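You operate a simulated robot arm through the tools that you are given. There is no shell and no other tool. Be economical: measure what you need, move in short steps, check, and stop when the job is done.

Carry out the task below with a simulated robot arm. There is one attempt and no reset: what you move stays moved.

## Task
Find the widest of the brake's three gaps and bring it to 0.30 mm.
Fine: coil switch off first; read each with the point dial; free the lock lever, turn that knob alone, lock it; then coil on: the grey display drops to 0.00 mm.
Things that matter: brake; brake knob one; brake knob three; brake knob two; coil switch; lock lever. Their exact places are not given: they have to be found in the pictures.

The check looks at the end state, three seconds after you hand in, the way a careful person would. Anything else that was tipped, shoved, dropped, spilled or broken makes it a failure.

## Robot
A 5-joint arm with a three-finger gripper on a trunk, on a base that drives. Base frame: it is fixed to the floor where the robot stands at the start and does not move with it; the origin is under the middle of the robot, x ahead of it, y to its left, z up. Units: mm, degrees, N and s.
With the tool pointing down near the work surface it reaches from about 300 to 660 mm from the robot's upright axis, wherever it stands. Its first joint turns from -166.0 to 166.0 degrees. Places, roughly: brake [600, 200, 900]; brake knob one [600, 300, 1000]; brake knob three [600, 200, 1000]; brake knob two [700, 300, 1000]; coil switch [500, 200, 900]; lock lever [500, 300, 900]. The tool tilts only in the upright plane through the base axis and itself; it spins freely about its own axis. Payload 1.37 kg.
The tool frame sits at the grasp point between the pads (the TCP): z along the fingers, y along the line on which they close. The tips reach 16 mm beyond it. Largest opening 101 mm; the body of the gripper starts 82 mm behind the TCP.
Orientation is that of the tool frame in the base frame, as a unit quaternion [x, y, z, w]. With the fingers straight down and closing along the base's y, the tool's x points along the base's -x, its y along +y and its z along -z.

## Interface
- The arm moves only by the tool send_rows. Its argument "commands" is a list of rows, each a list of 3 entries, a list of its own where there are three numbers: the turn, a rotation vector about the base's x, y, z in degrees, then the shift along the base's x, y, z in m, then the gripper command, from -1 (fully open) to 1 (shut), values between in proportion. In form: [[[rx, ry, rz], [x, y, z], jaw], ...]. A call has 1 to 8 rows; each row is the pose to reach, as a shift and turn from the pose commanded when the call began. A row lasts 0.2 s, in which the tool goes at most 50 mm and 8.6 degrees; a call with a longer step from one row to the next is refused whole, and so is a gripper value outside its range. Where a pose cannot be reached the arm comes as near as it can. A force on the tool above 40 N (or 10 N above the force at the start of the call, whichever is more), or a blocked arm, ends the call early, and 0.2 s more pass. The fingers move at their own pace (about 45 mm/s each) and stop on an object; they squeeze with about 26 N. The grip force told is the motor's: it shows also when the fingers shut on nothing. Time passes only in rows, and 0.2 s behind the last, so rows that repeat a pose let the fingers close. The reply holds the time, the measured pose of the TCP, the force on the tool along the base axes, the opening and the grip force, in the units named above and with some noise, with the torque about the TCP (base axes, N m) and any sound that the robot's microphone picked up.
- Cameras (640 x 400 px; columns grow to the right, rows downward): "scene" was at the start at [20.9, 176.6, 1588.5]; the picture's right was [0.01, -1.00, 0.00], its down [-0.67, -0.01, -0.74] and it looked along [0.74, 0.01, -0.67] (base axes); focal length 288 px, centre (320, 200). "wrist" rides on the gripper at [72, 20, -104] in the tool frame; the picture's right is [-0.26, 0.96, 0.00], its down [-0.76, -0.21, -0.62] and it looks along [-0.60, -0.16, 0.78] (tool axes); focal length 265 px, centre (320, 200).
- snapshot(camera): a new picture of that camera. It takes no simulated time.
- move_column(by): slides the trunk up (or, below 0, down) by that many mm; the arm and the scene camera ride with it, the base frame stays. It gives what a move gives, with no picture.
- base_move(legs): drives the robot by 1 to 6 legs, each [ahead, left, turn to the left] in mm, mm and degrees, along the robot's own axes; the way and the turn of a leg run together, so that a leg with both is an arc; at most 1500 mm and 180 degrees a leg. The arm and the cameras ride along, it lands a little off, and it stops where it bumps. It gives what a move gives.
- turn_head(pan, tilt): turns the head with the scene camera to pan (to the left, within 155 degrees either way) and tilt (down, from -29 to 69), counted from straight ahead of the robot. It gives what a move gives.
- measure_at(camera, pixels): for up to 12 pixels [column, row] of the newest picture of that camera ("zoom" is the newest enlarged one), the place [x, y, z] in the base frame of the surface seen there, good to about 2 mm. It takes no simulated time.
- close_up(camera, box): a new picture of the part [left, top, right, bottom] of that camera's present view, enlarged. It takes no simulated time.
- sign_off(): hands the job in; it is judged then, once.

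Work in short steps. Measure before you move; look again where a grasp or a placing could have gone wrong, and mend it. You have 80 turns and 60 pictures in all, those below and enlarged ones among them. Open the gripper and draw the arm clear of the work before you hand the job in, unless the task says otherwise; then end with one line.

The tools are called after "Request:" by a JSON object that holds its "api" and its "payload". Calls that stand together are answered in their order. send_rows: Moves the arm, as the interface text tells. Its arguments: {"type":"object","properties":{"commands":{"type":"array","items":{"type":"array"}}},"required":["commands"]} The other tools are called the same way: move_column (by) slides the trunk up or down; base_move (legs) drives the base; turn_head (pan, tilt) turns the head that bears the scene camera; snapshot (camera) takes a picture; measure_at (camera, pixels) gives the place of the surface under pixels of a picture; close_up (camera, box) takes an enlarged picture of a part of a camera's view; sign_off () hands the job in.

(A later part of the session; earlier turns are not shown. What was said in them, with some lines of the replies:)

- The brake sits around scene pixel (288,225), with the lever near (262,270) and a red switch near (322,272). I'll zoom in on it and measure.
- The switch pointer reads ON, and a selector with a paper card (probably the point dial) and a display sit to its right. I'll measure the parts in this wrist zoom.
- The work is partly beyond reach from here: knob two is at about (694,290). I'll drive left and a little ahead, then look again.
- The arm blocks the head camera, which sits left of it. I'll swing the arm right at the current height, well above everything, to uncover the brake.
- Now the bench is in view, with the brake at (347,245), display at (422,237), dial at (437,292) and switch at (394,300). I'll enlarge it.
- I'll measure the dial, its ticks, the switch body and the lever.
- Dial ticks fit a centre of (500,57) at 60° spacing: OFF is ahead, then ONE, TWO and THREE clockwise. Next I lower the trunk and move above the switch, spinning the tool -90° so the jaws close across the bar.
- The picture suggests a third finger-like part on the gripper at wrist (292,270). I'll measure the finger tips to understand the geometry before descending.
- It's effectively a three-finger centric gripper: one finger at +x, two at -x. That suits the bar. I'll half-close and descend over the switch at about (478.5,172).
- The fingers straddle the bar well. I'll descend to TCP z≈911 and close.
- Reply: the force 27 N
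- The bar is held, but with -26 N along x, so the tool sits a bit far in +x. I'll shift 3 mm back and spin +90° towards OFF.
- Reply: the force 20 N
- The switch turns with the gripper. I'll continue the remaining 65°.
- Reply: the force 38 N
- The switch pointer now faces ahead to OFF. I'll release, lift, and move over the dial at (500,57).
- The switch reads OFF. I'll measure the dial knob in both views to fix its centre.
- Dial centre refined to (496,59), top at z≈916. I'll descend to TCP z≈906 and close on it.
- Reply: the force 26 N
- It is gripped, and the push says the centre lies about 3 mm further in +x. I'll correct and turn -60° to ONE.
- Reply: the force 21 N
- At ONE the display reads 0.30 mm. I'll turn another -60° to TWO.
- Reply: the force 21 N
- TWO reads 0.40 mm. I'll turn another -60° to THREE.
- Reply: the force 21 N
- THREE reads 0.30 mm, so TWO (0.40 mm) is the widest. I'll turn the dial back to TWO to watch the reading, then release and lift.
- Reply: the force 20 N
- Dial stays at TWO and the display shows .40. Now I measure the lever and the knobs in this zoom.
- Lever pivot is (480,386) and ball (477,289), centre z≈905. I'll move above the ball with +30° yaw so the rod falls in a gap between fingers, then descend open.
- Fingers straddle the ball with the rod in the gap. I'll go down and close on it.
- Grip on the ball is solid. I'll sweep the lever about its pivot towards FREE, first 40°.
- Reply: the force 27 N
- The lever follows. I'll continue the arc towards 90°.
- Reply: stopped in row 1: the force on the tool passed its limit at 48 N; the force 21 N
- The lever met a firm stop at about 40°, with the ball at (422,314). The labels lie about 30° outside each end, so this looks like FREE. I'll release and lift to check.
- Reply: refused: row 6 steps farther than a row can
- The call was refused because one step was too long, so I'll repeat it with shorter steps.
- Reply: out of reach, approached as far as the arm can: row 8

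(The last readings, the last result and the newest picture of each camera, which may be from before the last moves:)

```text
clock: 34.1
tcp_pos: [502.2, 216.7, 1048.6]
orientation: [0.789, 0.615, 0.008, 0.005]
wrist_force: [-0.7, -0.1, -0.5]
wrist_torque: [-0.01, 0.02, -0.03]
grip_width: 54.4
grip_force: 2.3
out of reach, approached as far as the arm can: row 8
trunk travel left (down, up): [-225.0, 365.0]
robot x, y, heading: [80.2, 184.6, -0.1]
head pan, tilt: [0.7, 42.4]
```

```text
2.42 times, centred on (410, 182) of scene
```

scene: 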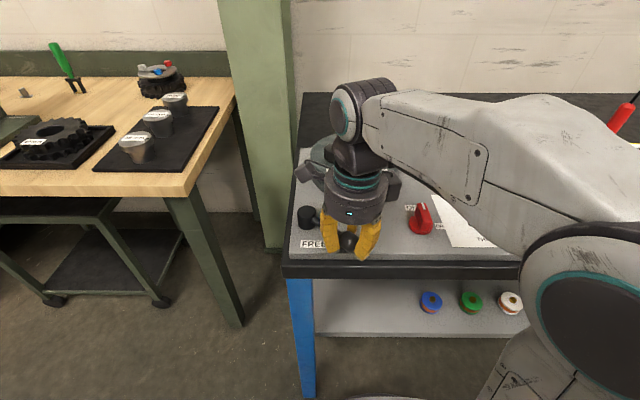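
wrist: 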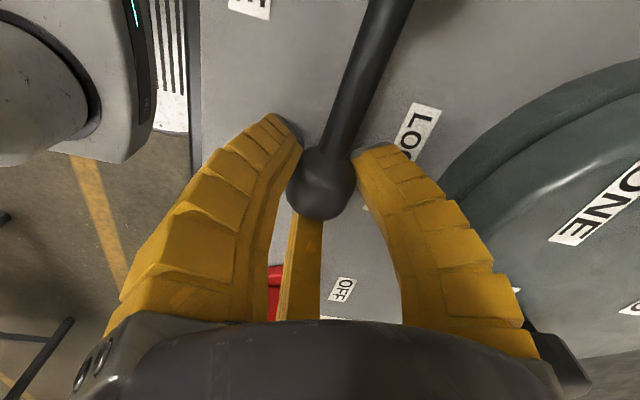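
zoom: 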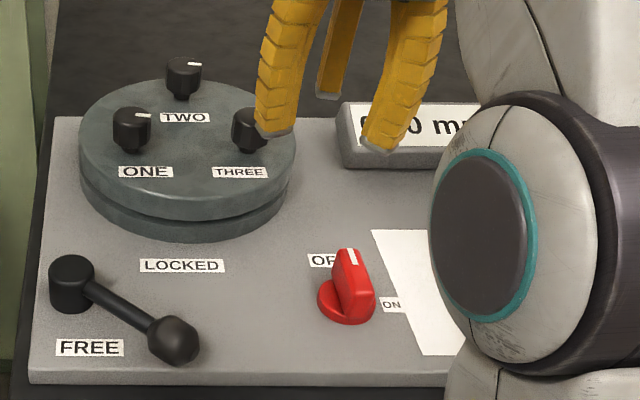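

The lever is at FREE. Next is knob two at about (704,287), top z 967. I'll raise the trunk 50 mm for reach and move above it.

Request:
{"api": "move_column", "payload": {"by": 50}}

Request:
{"api": "send_rows", "payload": {"commands": [[[0, 0, 0], [0.04, 0.014, 0], 0], [[0, 0, 0], [0.08, 0.028, -0.01], 0], [[0, 0, 0], [0.12, 0.042, -0.03], 0], [[0, 0, 0], [0.16, 0.056, -0.05], 0], [[0, 0, 0], [0.2, 0.07, -0.065], 0], [[0, 0, 0], [0.2, 0.07, -0.065], 0]]}}

Request:
{"api": "snapshot", "payload": {"camera": "wrist"}}

Request:
{"api": "snapshot", "payload": {"camera": "scene"}}

```text
clock: 35.0
tcp_pos: [502.5, 215.6, 1098.5]
orientation: [0.788, 0.615, 0.007, 0.005]
wrist_force: [1.0, -0.4, -0.6]
wrist_torque: [-0.02, -0.03, 0.02]
grip_width: 54.6
grip_force: 2.5
trunk travel left (down, up): [-275.0, 315.0]
robot x, y, heading: [79.2, 182.8, 0.0]
head pan, tilt: [0.7, 42.4]
```

```text
clock: 36.5
tcp_pos: [621.7, 264.8, 1002.3]
orientation: [0.789, 0.614, 0.009, 0.005]
wrist_force: [0.2, 0.3, 0.6]
wrist_torque: [-0.01, -0.04, -0.03]
grip_width: 54.4
grip_force: 3.1
out of reach, approached as far as the arm can: row 1, 2, 3, 4, 5, 6
trunk travel left (down, up): [-275.0, 315.0]
robot x, y, heading: [81.3, 183.5, -0.2]
head pan, tilt: [0.7, 42.4]
```

```text
21 pictures are left
```

wrist: 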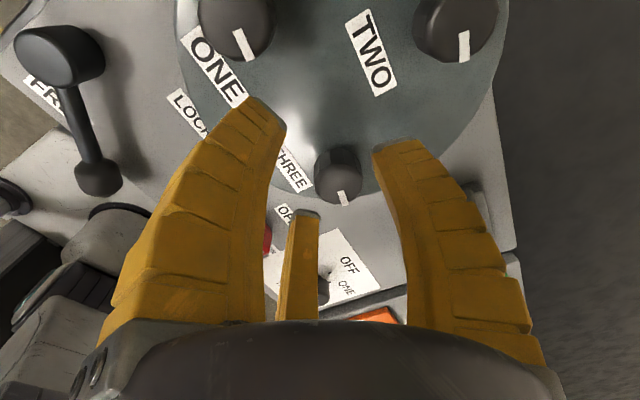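

```text
20 pictures are left
```

scene: 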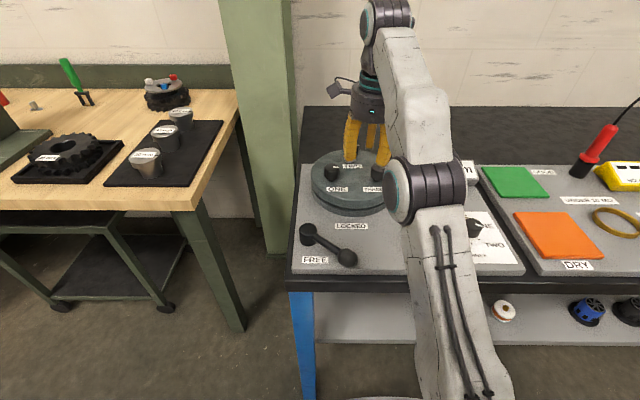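

The arm is too low-shouldered for this far, high pose; it stopped at (622,265,1002). I'll raise the trunk 150 mm and issue a null row to see where the commanded pose is.

Request:
{"api": "move_column", "payload": {"by": 150}}

Request:
{"api": "send_rows", "payload": {"commands": [[[0, 0, 0], [0, 0, 0], 0]]}}

```text
clock: 38.2
tcp_pos: [622.3, 266.3, 1153.8]
orientation: [0.789, 0.614, 0.008, 0.004]
wrist_force: [0.2, -0.1, 0.6]
wrist_torque: [0.07, 0.04, 0.03]
grip_width: 54.2
grip_force: 2.2
trunk travel left (down, up): [-425.0, 165.0]
robot x, y, heading: [76.6, 184.1, -0.3]
head pan, tilt: [0.7, 42.4]
```

```text
clock: 38.6
tcp_pos: [621.7, 265.1, 1154.1]
orientation: [0.789, 0.615, 0.008, 0.004]
wrist_force: [0.7, 0.4, 0.5]
wrist_torque: [-0.02, 0.02, -0.04]
grip_width: 54.5
grip_force: 2.9
trunk travel left (down, up): [-425.0, 165.0]
robot x, y, heading: [78.5, 185.7, -0.2]
head pan, tilt: [0.7, 42.4]
```

Commanded pose equals the measured one. Now I move to above knob two (704,287) at z≈1030, removing the 1° tilt.

Request:
{"api": "send_rows", "payload": {"commands": [[[0, 0.5, 0], [0.02, 0.006, -0.03], 0], [[0, 1, 0], [0.04, 0.012, -0.06], 0], [[0, 1, 0], [0.06, 0.018, -0.09], 0], [[0, 1, 0], [0.082, 0.022, -0.124], 0], [[0, 1, 0], [0.082, 0.022, -0.124], 0]]}}

Request:
{"api": "snapshot", "payload": {"camera": "wrist"}}

Request:
{"api": "snapshot", "payload": {"camera": "scene"}}

```text
clock: 39.8
tcp_pos: [689.7, 284.1, 1024.5]
orientation: [0.789, 0.614, 0.002, 0.001]
wrist_force: [-0.8, -0.2, 0.3]
wrist_torque: [0.0, -0.01, -0.03]
grip_width: 54.5
grip_force: 2.9
out of reach, approached as far as the arm can: row 2, 3, 4, 5
trunk travel left (down, up): [-425.0, 165.0]
robot x, y, heading: [82.2, 184.1, -0.1]
head pan, tilt: [0.7, 42.4]
```

```text
19 pictures are left
```

wrist: 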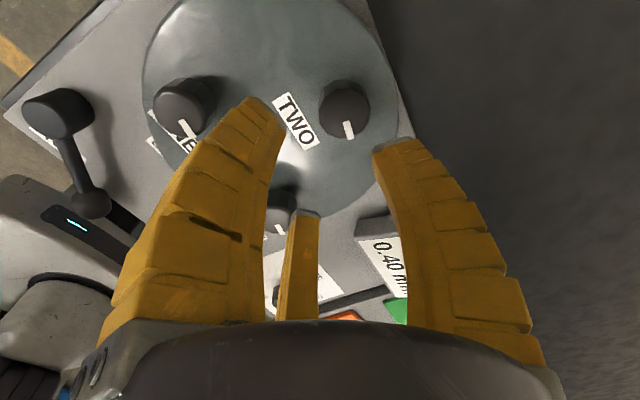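

```text
18 pictures are left
```

scene: 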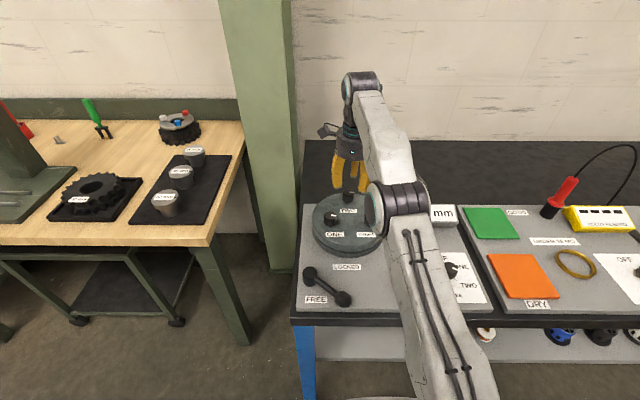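

The display is visible to the wrist camera (0.40). The arm is at its reach limit, so I'll drive the base ahead 40 mm; the gripper is well above the knobs.

Request:
{"api": "base_move", "payload": {"legs": [[40, 0, 0]]}}

Request:
{"api": "measure_at", "payload": {"camera": "wrist", "pixels": [[346, 100]]}}

Request:
{"api": "snapshot", "payload": {"camera": "wrist"}}

```text
clock: 40.7
tcp_pos: [732.0, 284.7, 1023.5]
orientation: [0.789, 0.615, 0.0, 0.0]
wrist_force: [0.3, 0.4, -0.7]
wrist_torque: [-0.01, 0.02, -0.03]
grip_width: 54.3
grip_force: 2.7
trunk travel left (down, up): [-425.0, 165.0]
robot x, y, heading: [124.0, 185.7, 0.2]
head pan, tilt: [0.7, 42.4]
```

```text
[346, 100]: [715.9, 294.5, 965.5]
```

```text
17 pictures are left
```

wrist: 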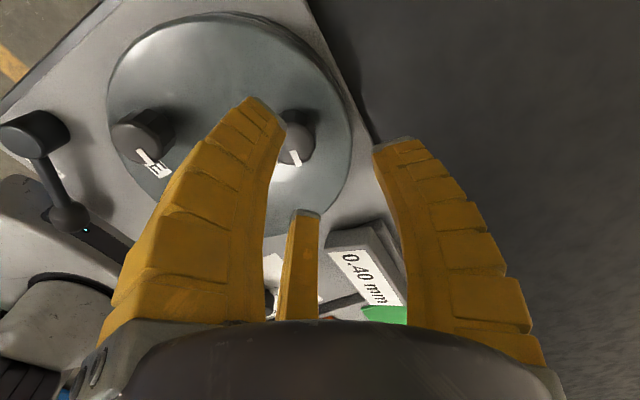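

I'll align over knob two by moving -28 mm in x, then descend partway and verify.

Request:
{"api": "send_rows", "payload": {"commands": [[[0, 0, 0], [-0.014, 0.001, 0], 0], [[0, 0, 0], [-0.028, 0.0025, 0], 0], [[0, 0, 0], [-0.028, 0.0025, -0.03], 0], [[0, 0, 0], [-0.028, 0.0025, -0.03], 0]]}}

Request:
{"api": "snapshot", "payload": {"camera": "wrist"}}

Request:
{"api": "measure_at", "payload": {"camera": "wrist", "pixels": [[328, 140], [320, 150], [335, 150], [325, 130], [335, 165]]}}

```text
clock: 41.7
tcp_pos: [702.7, 289.0, 995.4]
orientation: [0.789, 0.615, 0.001, 0.001]
wrist_force: [0.5, 0.3, 0.2]
wrist_torque: [-0.02, 0.03, 0.0]
grip_width: 54.3
grip_force: 2.8
trunk travel left (down, up): [-425.0, 165.0]
robot x, y, heading: [121.1, 183.7, -0.2]
head pan, tilt: [0.7, 42.4]
```

```text
16 pictures are left
```

wrist: 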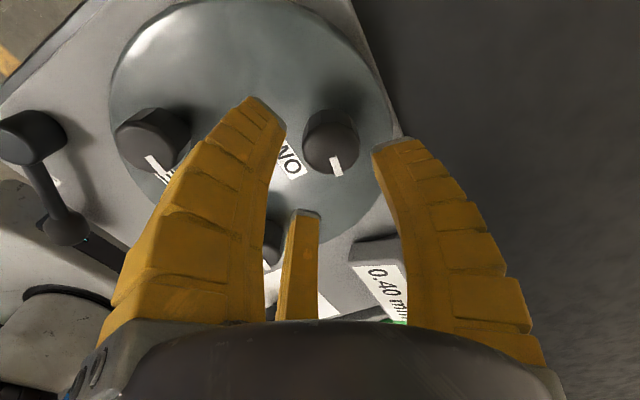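

```text
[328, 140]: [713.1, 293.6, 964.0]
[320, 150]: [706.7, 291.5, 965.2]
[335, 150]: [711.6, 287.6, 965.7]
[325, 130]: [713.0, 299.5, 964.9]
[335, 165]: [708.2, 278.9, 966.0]
```

Knob two centre is about (707,288). I'll descend to z≈957 and close.

Request:
{"api": "send_rows", "payload": {"commands": [[[0, 0, 0], [0.003, 0, -0.02], 0], [[0, 0, 0], [0.003, 0, -0.038], 0], [[0, 0, 0], [0.003, 0, -0.038], 0.6], [[0, 0, 0], [0.003, 0, -0.038], 1], [[0, 0, 0], [0.003, 0, -0.038], 1], [[0, 0, 0], [0.003, 0, -0.038], 1]]}}

Request:
{"api": "snapshot", "payload": {"camera": "wrist"}}

```text
clock: 43.1
tcp_pos: [709.3, 286.7, 956.2]
orientation: [0.788, 0.615, 0.003, 0.002]
wrist_force: [16.8, 1.6, 6.3]
wrist_torque: [-0.26, -0.02, 0.0]
grip_width: 28.9
grip_force: 27.6
trunk travel left (down, up): [-425.0, 165.0]
robot x, y, heading: [119.6, 186.0, -0.3]
head pan, tilt: [0.7, 42.4]
```

```text
15 pictures are left
```

wrist: 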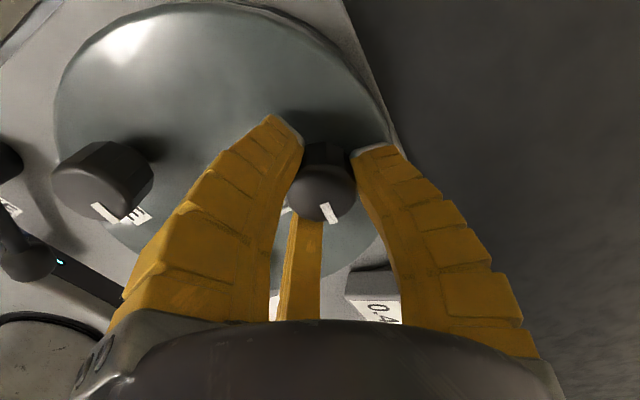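

Gripped, with "0.4" still visible at wrist (380,312). I'll turn knob two clockwise by 15° and read the display.

Request:
{"api": "send_rows", "payload": {"commands": [[[0, 0, -5], [0.002, 0, 0], 1], [[0, 0, -10], [0.002, 0, 0], 1], [[0, 0, -15], [0.002, 0, 0], 1]]}}

Request:
{"api": "snapshot", "payload": {"camera": "wrist"}}

```text
clock: 43.9
tcp_pos: [708.8, 287.3, 956.5]
orientation: [0.862, 0.507, 0.003, 0.001]
wrist_force: [15.1, -1.3, 7.4]
wrist_torque: [-0.1, -0.17, 0.01]
grip_width: 27.7
grip_force: 28.4
trunk travel left (down, up): [-425.0, 165.0]
robot x, y, heading: [121.0, 183.9, -0.1]
head pan, tilt: [0.7, 42.4]
```

```text
14 pictures are left
```

wrist: 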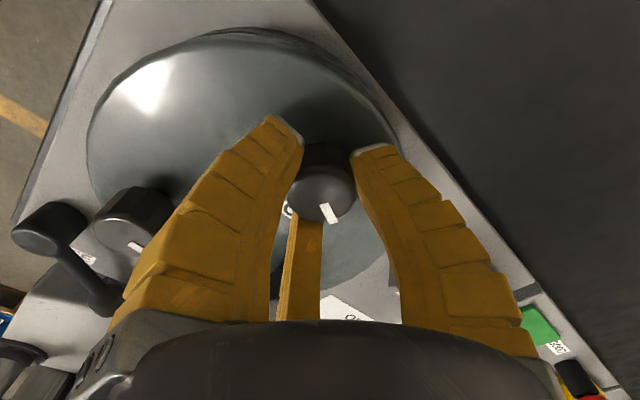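

The display is now hidden behind a finger. I'll open in place and spin the tool back CCW about 35° around the knob to read it.

Request:
{"api": "send_rows", "payload": {"commands": [[[0, 0, 0], [0, 0, 0], 0], [[0, 0, 0], [0, 0, 0], 0], [[0, 0, 8], [0, 0, 0.01], 0], [[0, 0, 16], [0, 0, 0.02], 0], [[0, 0, 24], [0, 0, 0.03], 0], [[0, 0, 30], [0, 0, 0.03], 0]]}}

Request:
{"api": "snapshot", "payload": {"camera": "wrist"}}

```text
clock: 45.3
tcp_pos: [706.7, 287.0, 985.8]
orientation: [0.701, 0.713, 0.001, 0.001]
wrist_force: [0.3, 0.0, 0.4]
wrist_torque: [0.02, 0.02, 0.01]
grip_width: 54.5
grip_force: 2.6
trunk travel left (down, up): [-425.0, 165.0]
robot x, y, heading: [119.0, 182.1, -0.1]
head pan, tilt: [0.7, 42.4]
```

```text
13 pictures are left
```

wrist: 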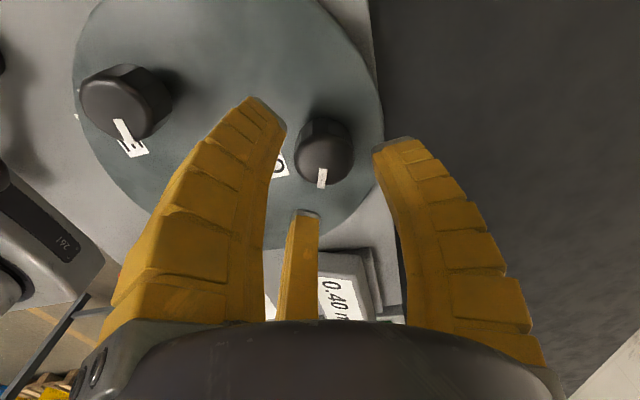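

Comparing pointers, the knob turned roughly 15°. I'll zoom on the display to read the digits accurately.

Request:
{"api": "close_up", "payload": {"camera": "wrist", "box": [280, 240, 400, 325]}}

Request:
{"api": "close_up", "payload": {"camera": "scene", "box": [280, 160, 500, 330]}}

```text
4.71 times, centred on (340, 282) of wrist
```

zoom: 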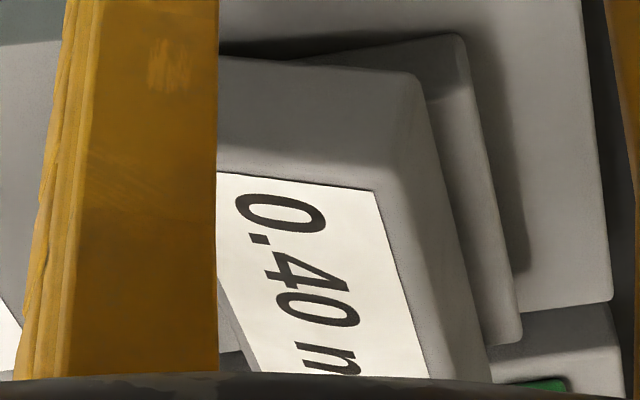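

```text
2.35 times, centred on (390, 245) of scene
```

zoom: 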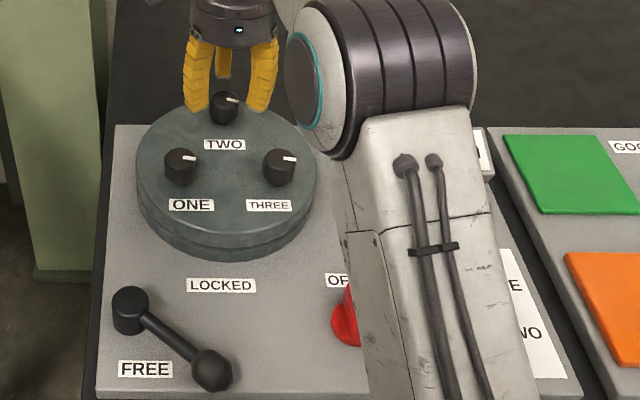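

Still 0.40, so either knobs act in steps or more travel is needed. I'll pre-spin +30°, regrip, and turn another -30°, ending at this viewing yaw.

Request:
{"api": "send_rows", "payload": {"commands": [[[0, 0, 7.5], [0.001, 0, 0], 0], [[0, 0, 15], [0.001, 0, 0], 0], [[0, 0, 22.5], [0.001, 0, 0], 0], [[0, 0, 30], [0.001, 0, -0.015], 0], [[0, 0, 30], [0.001, 0, -0.03], 0], [[0, 0, 30], [0.001, 0, -0.03], 1], [[0, 0, 30], [0.001, 0, -0.03], 1], [[0, 0, 30], [0.001, 0, -0.03], 1]]}}

Request:
{"api": "send_rows", "payload": {"commands": [[[0, 0, 0], [0, 0, 0], 1], [[0, 0, -7.5], [0, 0, 0], 1], [[0, 0, -15], [0, 0, 0], 1], [[0, 0, -22.5], [0, 0, 0], 1], [[0, 0, -30], [0, 0, 0], 1]]}}

Request:
{"api": "snapshot", "payload": {"camera": "wrist"}}

```text
clock: 47.1
tcp_pos: [709.9, 287.7, 956.2]
orientation: [0.493, 0.87, 0.002, 0.002]
wrist_force: [5.1, 0.0, 3.9]
wrist_torque: [-0.07, -0.02, -0.03]
grip_width: 28.1
grip_force: 27.8
trunk travel left (down, up): [-425.0, 165.0]
robot x, y, heading: [119.5, 180.2, -0.0]
head pan, tilt: [0.7, 42.4]
```

```text
clock: 48.3
tcp_pos: [710.1, 287.3, 956.3]
orientation: [0.702, 0.712, 0.002, 0.001]
wrist_force: [14.4, 0.2, 9.4]
wrist_torque: [-0.06, -0.1, 0.02]
grip_width: 27.6
grip_force: 28.4
trunk travel left (down, up): [-425.0, 165.0]
robot x, y, heading: [119.4, 181.0, -0.1]
head pan, tilt: [0.7, 42.4]
```

```text
10 pictures are left
```

wrist: 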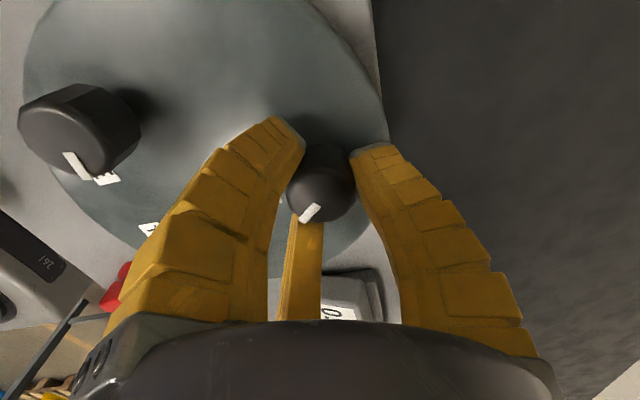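

The knob turned a further 30° and only "0." of the display is in view. I'll open and lift 30 mm to read it.

Request:
{"api": "send_rows", "payload": {"commands": [[[0, 0, 0], [0, 0, 0], 0], [[0, 0, 0], [0, 0, 0], 0], [[0, 0, 0], [-0.002, 0, 0.03], 0], [[0, 0, 0], [-0.002, 0, 0.03], 0]]}}

Request:
{"api": "snapshot", "payload": {"camera": "wrist"}}

```text
clock: 49.3
tcp_pos: [705.6, 288.4, 985.3]
orientation: [0.701, 0.713, 0.001, 0.0]
wrist_force: [0.4, -0.3, 0.0]
wrist_torque: [0.0, -0.03, -0.04]
grip_width: 54.0
grip_force: 2.6
trunk travel left (down, up): [-425.0, 165.0]
robot x, y, heading: [121.0, 186.0, -0.1]
head pan, tilt: [0.7, 42.4]
```

```text
9 pictures are left
```

wrist: 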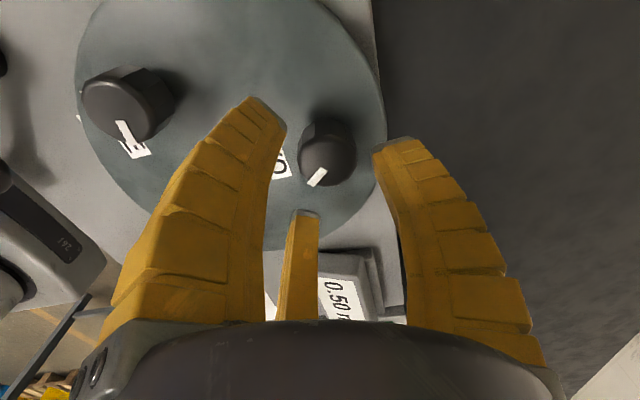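

The display reads 0.50, so clockwise widens and knobs step by about 0.10. I'll measure the pointer direction to learn the actual knob angle.

Request:
{"api": "measure_at", "payload": {"camera": "wrist", "pixels": [[324, 170], [317, 177], [311, 184], [120, 124], [125, 133], [130, 143], [326, 150]]}}

Request:
{"api": "close_up", "payload": {"camera": "wrist", "box": [270, 100, 390, 200]}}

```text
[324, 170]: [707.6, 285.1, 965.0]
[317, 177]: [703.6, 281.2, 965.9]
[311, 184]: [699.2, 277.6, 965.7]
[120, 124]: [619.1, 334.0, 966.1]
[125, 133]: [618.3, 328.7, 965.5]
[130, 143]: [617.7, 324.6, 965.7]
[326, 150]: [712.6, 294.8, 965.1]
```

```text
4.00 times, centred on (330, 150) of wrist
```

zoom: 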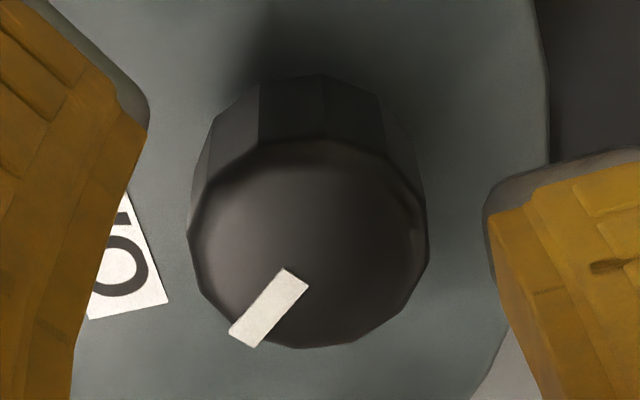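

The knob sits at about -45° and one step is 0.10, so +90° from here should give 0.30. I'll pre-spin -45°, regrip and turn +90°.

Request:
{"api": "send_rows", "payload": {"commands": [[[0, 0, -8], [0.001, 0, 0], 0], [[0, 0, -16], [0.002, 0, 0], 0], [[0, 0, -24], [0.003, 0, 0], 0], [[0, 0, -32], [0.003, 0, 0], 0], [[0, 0, -40], [0.003, 0, 0], 0], [[0, 0, -45], [0.003, 0, -0.015], 0], [[0, 0, -45], [0.003, 0, -0.03], 0], [[0, 0, -45], [0.003, 0, -0.03], 0]]}}

Request:
{"api": "send_rows", "payload": {"commands": [[[0, 0, 0], [0, 0, 0], 1], [[0, 0, 0], [0, 0, 0], 1], [[0, 0, 0], [0, 0, 0], 1], [[0, 0, 0], [0, 0, 0], 1]]}}

Request:
{"api": "send_rows", "payload": {"commands": [[[0, 0, 8], [0, 0, 0], 1], [[0, 0, 16], [0, 0, 0], 1], [[0, 0, 24], [0, 0, 0], 1], [[0, 0, 32], [0, 0, 0], 1], [[0, 0, 40], [0, 0, 0], 1], [[0, 0, 48], [0, 0, 0], 1], [[0, 0, 56], [0, 0, 0], 1], [[0, 0, 64], [0, 0, 0], 1]]}}

Request:
{"api": "send_rows", "payload": {"commands": [[[0, 0, 8], [0, 0, 0], 1], [[0, 0, 16], [0, 0, 0], 1], [[0, 0, 24], [0, 0, 0], 1], [[0, 0, 26], [0, 0, 0], 1], [[0, 0, 26], [0, 0, 0], 0], [[0, 0, 26], [0, 0, 0], 0], [[0, 0, 26], [0, 0, 0.03], 0]]}}

Request:
{"api": "send_rows", "payload": {"commands": [[[0, 0, -8], [0, 0, 0], 0], [[0, 0, -16], [0, 0, 0], 0], [[0, 0, -24], [0, 0, 0], 0], [[0, 0, -32], [0, 0, 0], 0], [[0, 0, -40], [0, 0, 0], 0], [[0, 0, -45], [0, 0, 0], 0]]}}

Request:
{"api": "snapshot", "payload": {"camera": "wrist"}}

```text
clock: 51.1
tcp_pos: [708.6, 287.5, 956.5]
orientation: [0.921, 0.389, 0.001, 0.001]
wrist_force: [-0.2, 0.6, -0.7]
wrist_torque: [0.0, -0.02, 0.02]
grip_width: 54.3
grip_force: 2.6
trunk travel left (down, up): [-425.0, 165.0]
robot x, y, heading: [121.1, 181.6, 0.1]
head pan, tilt: [0.7, 42.4]
```

```text
clock: 52.1
tcp_pos: [710.3, 288.3, 957.9]
orientation: [0.921, 0.39, 0.002, 0.001]
wrist_force: [4.3, 2.1, 6.7]
wrist_torque: [0.06, 0.0, 0.02]
grip_width: 28.3
grip_force: 27.8
trunk travel left (down, up): [-425.0, 165.0]
robot x, y, heading: [120.5, 183.3, -0.1]
head pan, tilt: [0.7, 42.4]
```

```text
clock: 53.9
tcp_pos: [709.7, 287.8, 957.8]
orientation: [0.574, 0.819, 0.001, 0.001]
wrist_force: [6.2, 0.8, 15.7]
wrist_torque: [0.04, -0.17, 0.01]
grip_width: 29.1
grip_force: 28.6
trunk travel left (down, up): [-425.0, 165.0]
robot x, y, heading: [121.0, 183.1, 0.2]
head pan, tilt: [0.7, 42.4]
```

```text
clock: 55.5
tcp_pos: [709.7, 286.3, 986.6]
orientation: [0.375, 0.927, 0.001, 0.0]
wrist_force: [-1.5, -0.3, 0.0]
wrist_torque: [0.03, 0.03, 0.02]
grip_width: 54.1
grip_force: 2.5
trunk travel left (down, up): [-425.0, 165.0]
robot x, y, heading: [124.7, 184.0, -0.3]
head pan, tilt: [0.7, 42.4]
```

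```text
clock: 56.9
tcp_pos: [708.7, 287.3, 985.5]
orientation: [0.702, 0.712, 0.001, 0.001]
wrist_force: [-0.7, 0.0, -0.1]
wrist_torque: [0.0, 0.0, -0.05]
grip_width: 54.1
grip_force: 3.4
trunk travel left (down, up): [-425.0, 165.0]
robot x, y, heading: [117.4, 182.7, -0.1]
head pan, tilt: [0.7, 42.4]
```

```text
7 pictures are left
```

wrist: 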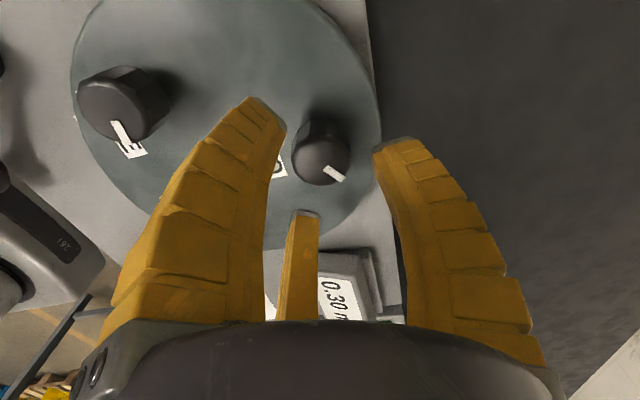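

The display now reads 0.30. I'll check the pointer angle, then back off upwards for the lever.

Request:
{"api": "measure_at", "payload": {"camera": "wrist", "pixels": [[325, 169], [334, 175], [343, 181], [115, 124], [120, 133], [125, 142]]}}

Request:
{"api": "send_rows", "payload": {"commands": [[[0, 0, 0], [-0.02, 0, 0.02], 0], [[0, 0, 0], [-0.055, 0, 0.03], 0], [[0, 0, 0], [-0.09, 0, 0.04], 0], [[0, 0, 0], [-0.13, 0, 0.05], 0], [[0, 0, 0], [-0.17, 0, 0.05], 0], [[0, 0, 0], [-0.21, 0, 0.05], 0], [[0, 0, 0], [-0.25, 0.01, 0.05], 0], [[0, 0, 0], [-0.285, 0.02, 0.05], 0]]}}

```text
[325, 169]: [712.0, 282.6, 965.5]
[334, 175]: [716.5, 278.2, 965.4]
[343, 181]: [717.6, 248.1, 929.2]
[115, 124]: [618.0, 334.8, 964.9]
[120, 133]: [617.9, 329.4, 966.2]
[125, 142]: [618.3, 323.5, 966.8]
```

```text
clock: 58.7
tcp_pos: [425.2, 307.5, 1037.3]
orientation: [0.702, 0.713, 0.0, 0.0]
wrist_force: [-0.5, 0.4, 0.3]
wrist_torque: [0.02, 0.04, 0.01]
grip_width: 54.3
grip_force: 3.1
trunk travel left (down, up): [-425.0, 165.0]
robot x, y, heading: [116.1, 180.8, -0.0]
head pan, tilt: [0.7, 42.4]
```

Pointer is at +45° as intended. I'm now above the lever ball at (422,314); I'll yaw -10° and descend to z≈935 to check alignment.

Request:
{"api": "send_rows", "payload": {"commands": [[[0, 0, -5], [-0.0015, 0.004, -0.035], 0], [[0, 0, -10], [-0.0025, 0.0065, -0.07], 0], [[0, 0, -10], [-0.0025, 0.0065, -0.1], 0], [[0, 0, -10], [-0.0025, 0.0065, -0.1], 0]]}}

Request:
{"api": "snapshot", "payload": {"camera": "wrist"}}

```text
clock: 59.7
tcp_pos: [420.0, 313.8, 936.5]
orientation: [0.762, 0.648, 0.002, 0.001]
wrist_force: [0.6, -0.7, 0.4]
wrist_torque: [-0.03, 0.01, 0.02]
grip_width: 54.4
grip_force: 2.7
trunk travel left (down, up): [-425.0, 165.0]
robot x, y, heading: [122.0, 185.1, -0.1]
head pan, tilt: [0.7, 42.4]
```

```text
6 pictures are left
```

wrist: 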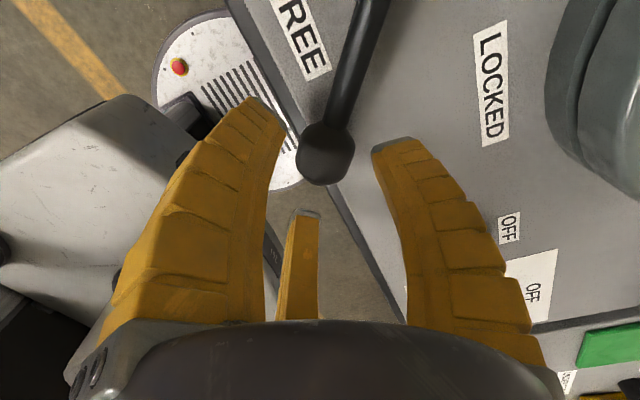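

Aligned with the rod in the gap. I'll descend, close, and then sweep back to LOCKED.

Request:
{"api": "send_rows", "payload": {"commands": [[[0, 0, 0], [0.001, 0, -0.016], 0], [[0, 0, 0], [0.001, 0, -0.031], 0], [[0, 0, 0], [0.001, 0, -0.031], 0.6], [[0, 0, 0], [0.001, 0, -0.031], 1], [[0, 0, 0], [0.001, 0, -0.031], 1], [[0, 0, 0], [0.001, 0, -0.031], 1]]}}

Request:
{"api": "send_rows", "payload": {"commands": [[[0, 0, 8], [0.0108, -0.0077, 0], 1], [[0, 0, 16], [0.0225, -0.0138, 0], 1], [[0, 0, 24], [0.035, -0.0182, 0], 1], [[0, 0, 32], [0.048, -0.0209, 0], 1], [[0, 0, 40], [0.0605, -0.0217, 0], 1], [[0, 0, 41], [0.0615, -0.0217, 0], 1]]}}

```text
clock: 61.1
tcp_pos: [421.8, 313.7, 905.1]
orientation: [0.762, 0.648, 0.002, 0.0]
wrist_force: [3.2, 0.2, 5.4]
wrist_torque: [-0.01, -0.02, -0.02]
grip_width: 31.3
grip_force: 28.0
trunk travel left (down, up): [-425.0, 165.0]
robot x, y, heading: [122.7, 185.6, 0.1]
head pan, tilt: [0.7, 42.4]
```

```text
clock: 62.5
tcp_pos: [482.8, 290.4, 906.1]
orientation: [0.485, 0.874, 0.001, 0.001]
wrist_force: [0.6, -13.2, 5.5]
wrist_torque: [-0.17, -0.02, -0.11]
grip_width: 31.8
grip_force: 27.9
trunk travel left (down, up): [-425.0, 165.0]
robot x, y, heading: [121.2, 183.5, -0.1]
head pan, tilt: [0.7, 42.4]
```

It reached x≈483 with no stop force yet. I'll nudge it 6 mm further to feel the LOCKED stop.

Request:
{"api": "send_rows", "payload": {"commands": [[[0, 0, 2], [0.003, 0.001, 0], 1], [[0, 0, 4], [0.006, 0.001, 0], 1]]}}

```text
clock: 63.1
tcp_pos: [485.4, 291.5, 905.0]
orientation: [0.454, 0.891, -0.001, -0.002]
wrist_force: [-14.4, -15.7, 1.2]
wrist_torque: [-0.09, 0.23, -0.23]
grip_width: 31.7
grip_force: 28.0
trunk travel left (down, up): [-425.0, 165.0]
robot x, y, heading: [121.0, 184.6, -0.2]
head pan, tilt: [0.7, 42.4]
```

A stop at LOCKED is felt. I'll release, lift, and move over the switch with yaw +54° so the jaws close across the bar, which now lies along x.

Request:
{"api": "send_rows", "payload": {"commands": [[[0, 0, 0], [-0.003, 0, 0], 0], [[0, 0, 0], [-0.003, 0, 0], 0], [[0, 0, 0], [-0.003, 0, 0.045], 0], [[0, 0, 0], [-0.003, 0, 0.09], 0], [[0, 0, 8], [-0.004, -0.025, 0.1], 0.1], [[0, 0, 16], [-0.005, -0.05, 0.1], 0.2], [[0, 0, 24], [-0.006, -0.075, 0.1], 0.2], [[0, 0, 32], [-0.007, -0.1, 0.1], 0.2]]}}

Request:
{"api": "send_rows", "payload": {"commands": [[[0, 0, 8], [0, -0.01, -0.02], 0.2], [[0, 0, 16], [0, -0.02, -0.04], 0.2], [[0, 0, 22], [0, -0.021, -0.065], 0.2], [[0, 0, 22], [0, -0.021, -0.065], 0.2]]}}

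Request:
{"api": "snapshot", "payload": {"camera": "wrist"}}

```text
clock: 64.9
tcp_pos: [484.4, 193.1, 1003.7]
orientation: [0.192, 0.981, -0.001, 0.0]
wrist_force: [-0.1, 0.3, 0.6]
wrist_torque: [0.0, 0.03, -0.02]
grip_width: 44.7
grip_force: 3.1
trunk travel left (down, up): [-425.0, 165.0]
robot x, y, heading: [121.2, 183.6, 0.0]
head pan, tilt: [0.7, 42.4]
```

```text
clock: 65.9
tcp_pos: [483.7, 171.1, 939.2]
orientation: [0.0, 1.0, 0.0, 0.0]
wrist_force: [0.4, 0.5, 0.0]
wrist_torque: [0.01, 0.01, 0.0]
grip_width: 44.9
grip_force: 3.2
trunk travel left (down, up): [-425.0, 165.0]
robot x, y, heading: [119.6, 182.7, -0.3]
head pan, tilt: [0.7, 42.4]
```

```text
5 pictures are left
```

wrist: 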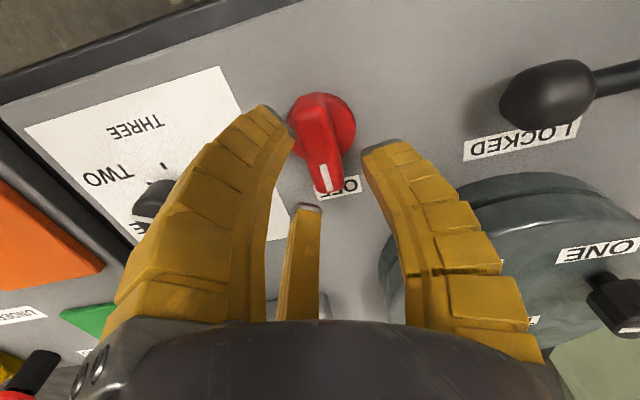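

Lever shows LOCKED, and the fingers straddle the switch bar. I'll descend, close, and turn -90° to ON.

Request:
{"api": "send_rows", "payload": {"commands": [[[0, 0, 0], [-0.0045, -0.002, -0.014], 0.2], [[0, 0, 0], [-0.0045, -0.002, -0.028], 0.2], [[0, 0, 0], [-0.0045, -0.002, -0.028], 0.8], [[0, 0, 0], [-0.0045, -0.002, -0.028], 1], [[0, 0, 0], [-0.0045, -0.002, -0.028], 1], [[0, 0, 0], [-0.0045, -0.002, -0.028], 1]]}}

Request:
{"api": "send_rows", "payload": {"commands": [[[0, 0, -8], [0, 0, 0], 1], [[0, 0, -16], [0, 0, 0], 1], [[0, 0, -24], [0, 0, 0], 1], [[0, 0, -32], [0, 0, 0], 1], [[0, 0, -40], [-0.001, 0, 0], 1], [[0, 0, -48], [-0.001, 0, 0], 1], [[0, 0, -56], [-0.001, 0.001, 0], 1], [[0, 0, -64], [-0.002, 0.001, 0], 1]]}}

Request:
{"api": "send_rows", "payload": {"commands": [[[0, 0, -8], [0, 0, 0], 1], [[0, 0, -16], [0, 0, 0], 1], [[0, 0, -24], [0, 0, 0], 1], [[0, 0, -27], [0, 0, 0], 1]]}}

```text
clock: 67.3
tcp_pos: [480.2, 167.2, 909.8]
orientation: [0.002, 1.0, 0.001, 0.0]
wrist_force: [-0.8, -17.8, 2.0]
wrist_torque: [-0.04, 0.01, 0.04]
grip_width: 25.4
grip_force: 28.2
trunk travel left (down, up): [-425.0, 165.0]
robot x, y, heading: [119.9, 184.2, -0.1]
head pan, tilt: [0.7, 42.4]
```

```text
clock: 69.1
tcp_pos: [474.6, 170.1, 912.8]
orientation: [0.532, 0.847, 0.0, -0.001]
wrist_force: [-14.9, -14.1, -6.1]
wrist_torque: [0.08, 0.11, -0.04]
grip_width: 23.1
grip_force: 27.4
trunk travel left (down, up): [-425.0, 165.0]
robot x, y, heading: [119.7, 181.5, -0.0]
head pan, tilt: [0.7, 42.4]
```

```text
clock: 70.1
tcp_pos: [474.5, 174.0, 912.9]
orientation: [0.714, 0.7, -0.001, -0.001]
wrist_force: [-15.4, 10.1, -8.0]
wrist_torque: [-0.12, 0.03, 0.63]
grip_width: 22.0
grip_force: 28.0
trunk travel left (down, up): [-425.0, 165.0]
robot x, y, heading: [119.0, 182.6, -0.4]
head pan, tilt: [0.7, 42.4]
```

The turn is complete, with the torque showing the end stop. I'll release, lift, and swing the arm aside to check the panel.

Request:
{"api": "send_rows", "payload": {"commands": [[[0, 0, 0], [0, 0, 0], 0], [[0, 0, 0], [0, 0, 0], 0], [[0, 0, 0], [0, 0, 0.045], 0], [[0, 0, 0], [0, 0, 0.09], 0], [[0, 0, 0], [0, 0, 0.135], 0], [[0, 0, 0], [0, -0.04, 0.16], -0.5], [[0, 0, 0], [0, -0.085, 0.16], -1], [[0, 0, 0], [0, -0.13, 0.16], -1]]}}

Request:
{"api": "send_rows", "payload": {"commands": [[[0, 0, 0], [0, -0.045, 0.02], -1], [[0, 0, 0], [0, -0.09, 0.02], -1], [[0, 0, 0], [0, -0.135, 0.02], -1], [[0, 0, 0], [0, -0.17, 0.02], -1], [[0, 0, 0], [0, -0.2, 0.02], -1]]}}

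Request:
{"api": "close_up", "payload": {"camera": "scene", "box": [270, 140, 540, 340]}}

```text
clock: 71.9
tcp_pos: [476.9, 41.5, 1072.9]
orientation: [0.713, 0.701, 0.001, 0.001]
wrist_force: [-0.3, -1.4, 1.3]
wrist_torque: [0.02, -0.02, -0.02]
grip_width: 100.3
grip_force: 0.0
trunk travel left (down, up): [-425.0, 165.0]
robot x, y, heading: [125.7, 184.0, -0.2]
head pan, tilt: [0.7, 42.4]
```

```text
clock: 73.1
tcp_pos: [476.5, -160.6, 1092.0]
orientation: [0.714, 0.7, 0.0, 0.0]
wrist_force: [-1.0, 1.1, -0.2]
wrist_torque: [0.0, -0.01, 0.0]
grip_width: 100.5
grip_force: 0.1
trunk travel left (down, up): [-425.0, 165.0]
robot x, y, heading: [121.2, 187.4, 0.0]
head pan, tilt: [0.7, 42.4]
```

```text
2.00 times, centred on (405, 240) of scene
```

zoom: 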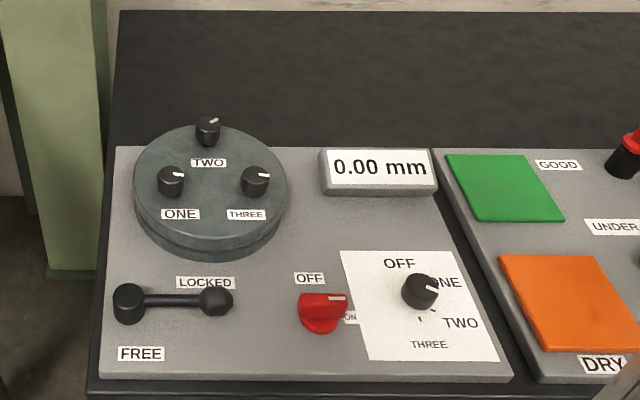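

The display reads 0.00 mm with the coil ON, the lever LOCKED, and only knob two changed. The gripper is open and the arm is clear, so I'll hand in.

Request:
{"api": "sign_off", "payload": {}}

```text
The job is handed in.
```

Gap two was the widest at 0.40 mm (one and three both read 0.30 mm). It now reads 0.30 mm, set with knob two alone; the lever is locked, the coil is on, and the display shows 0.00 mm.
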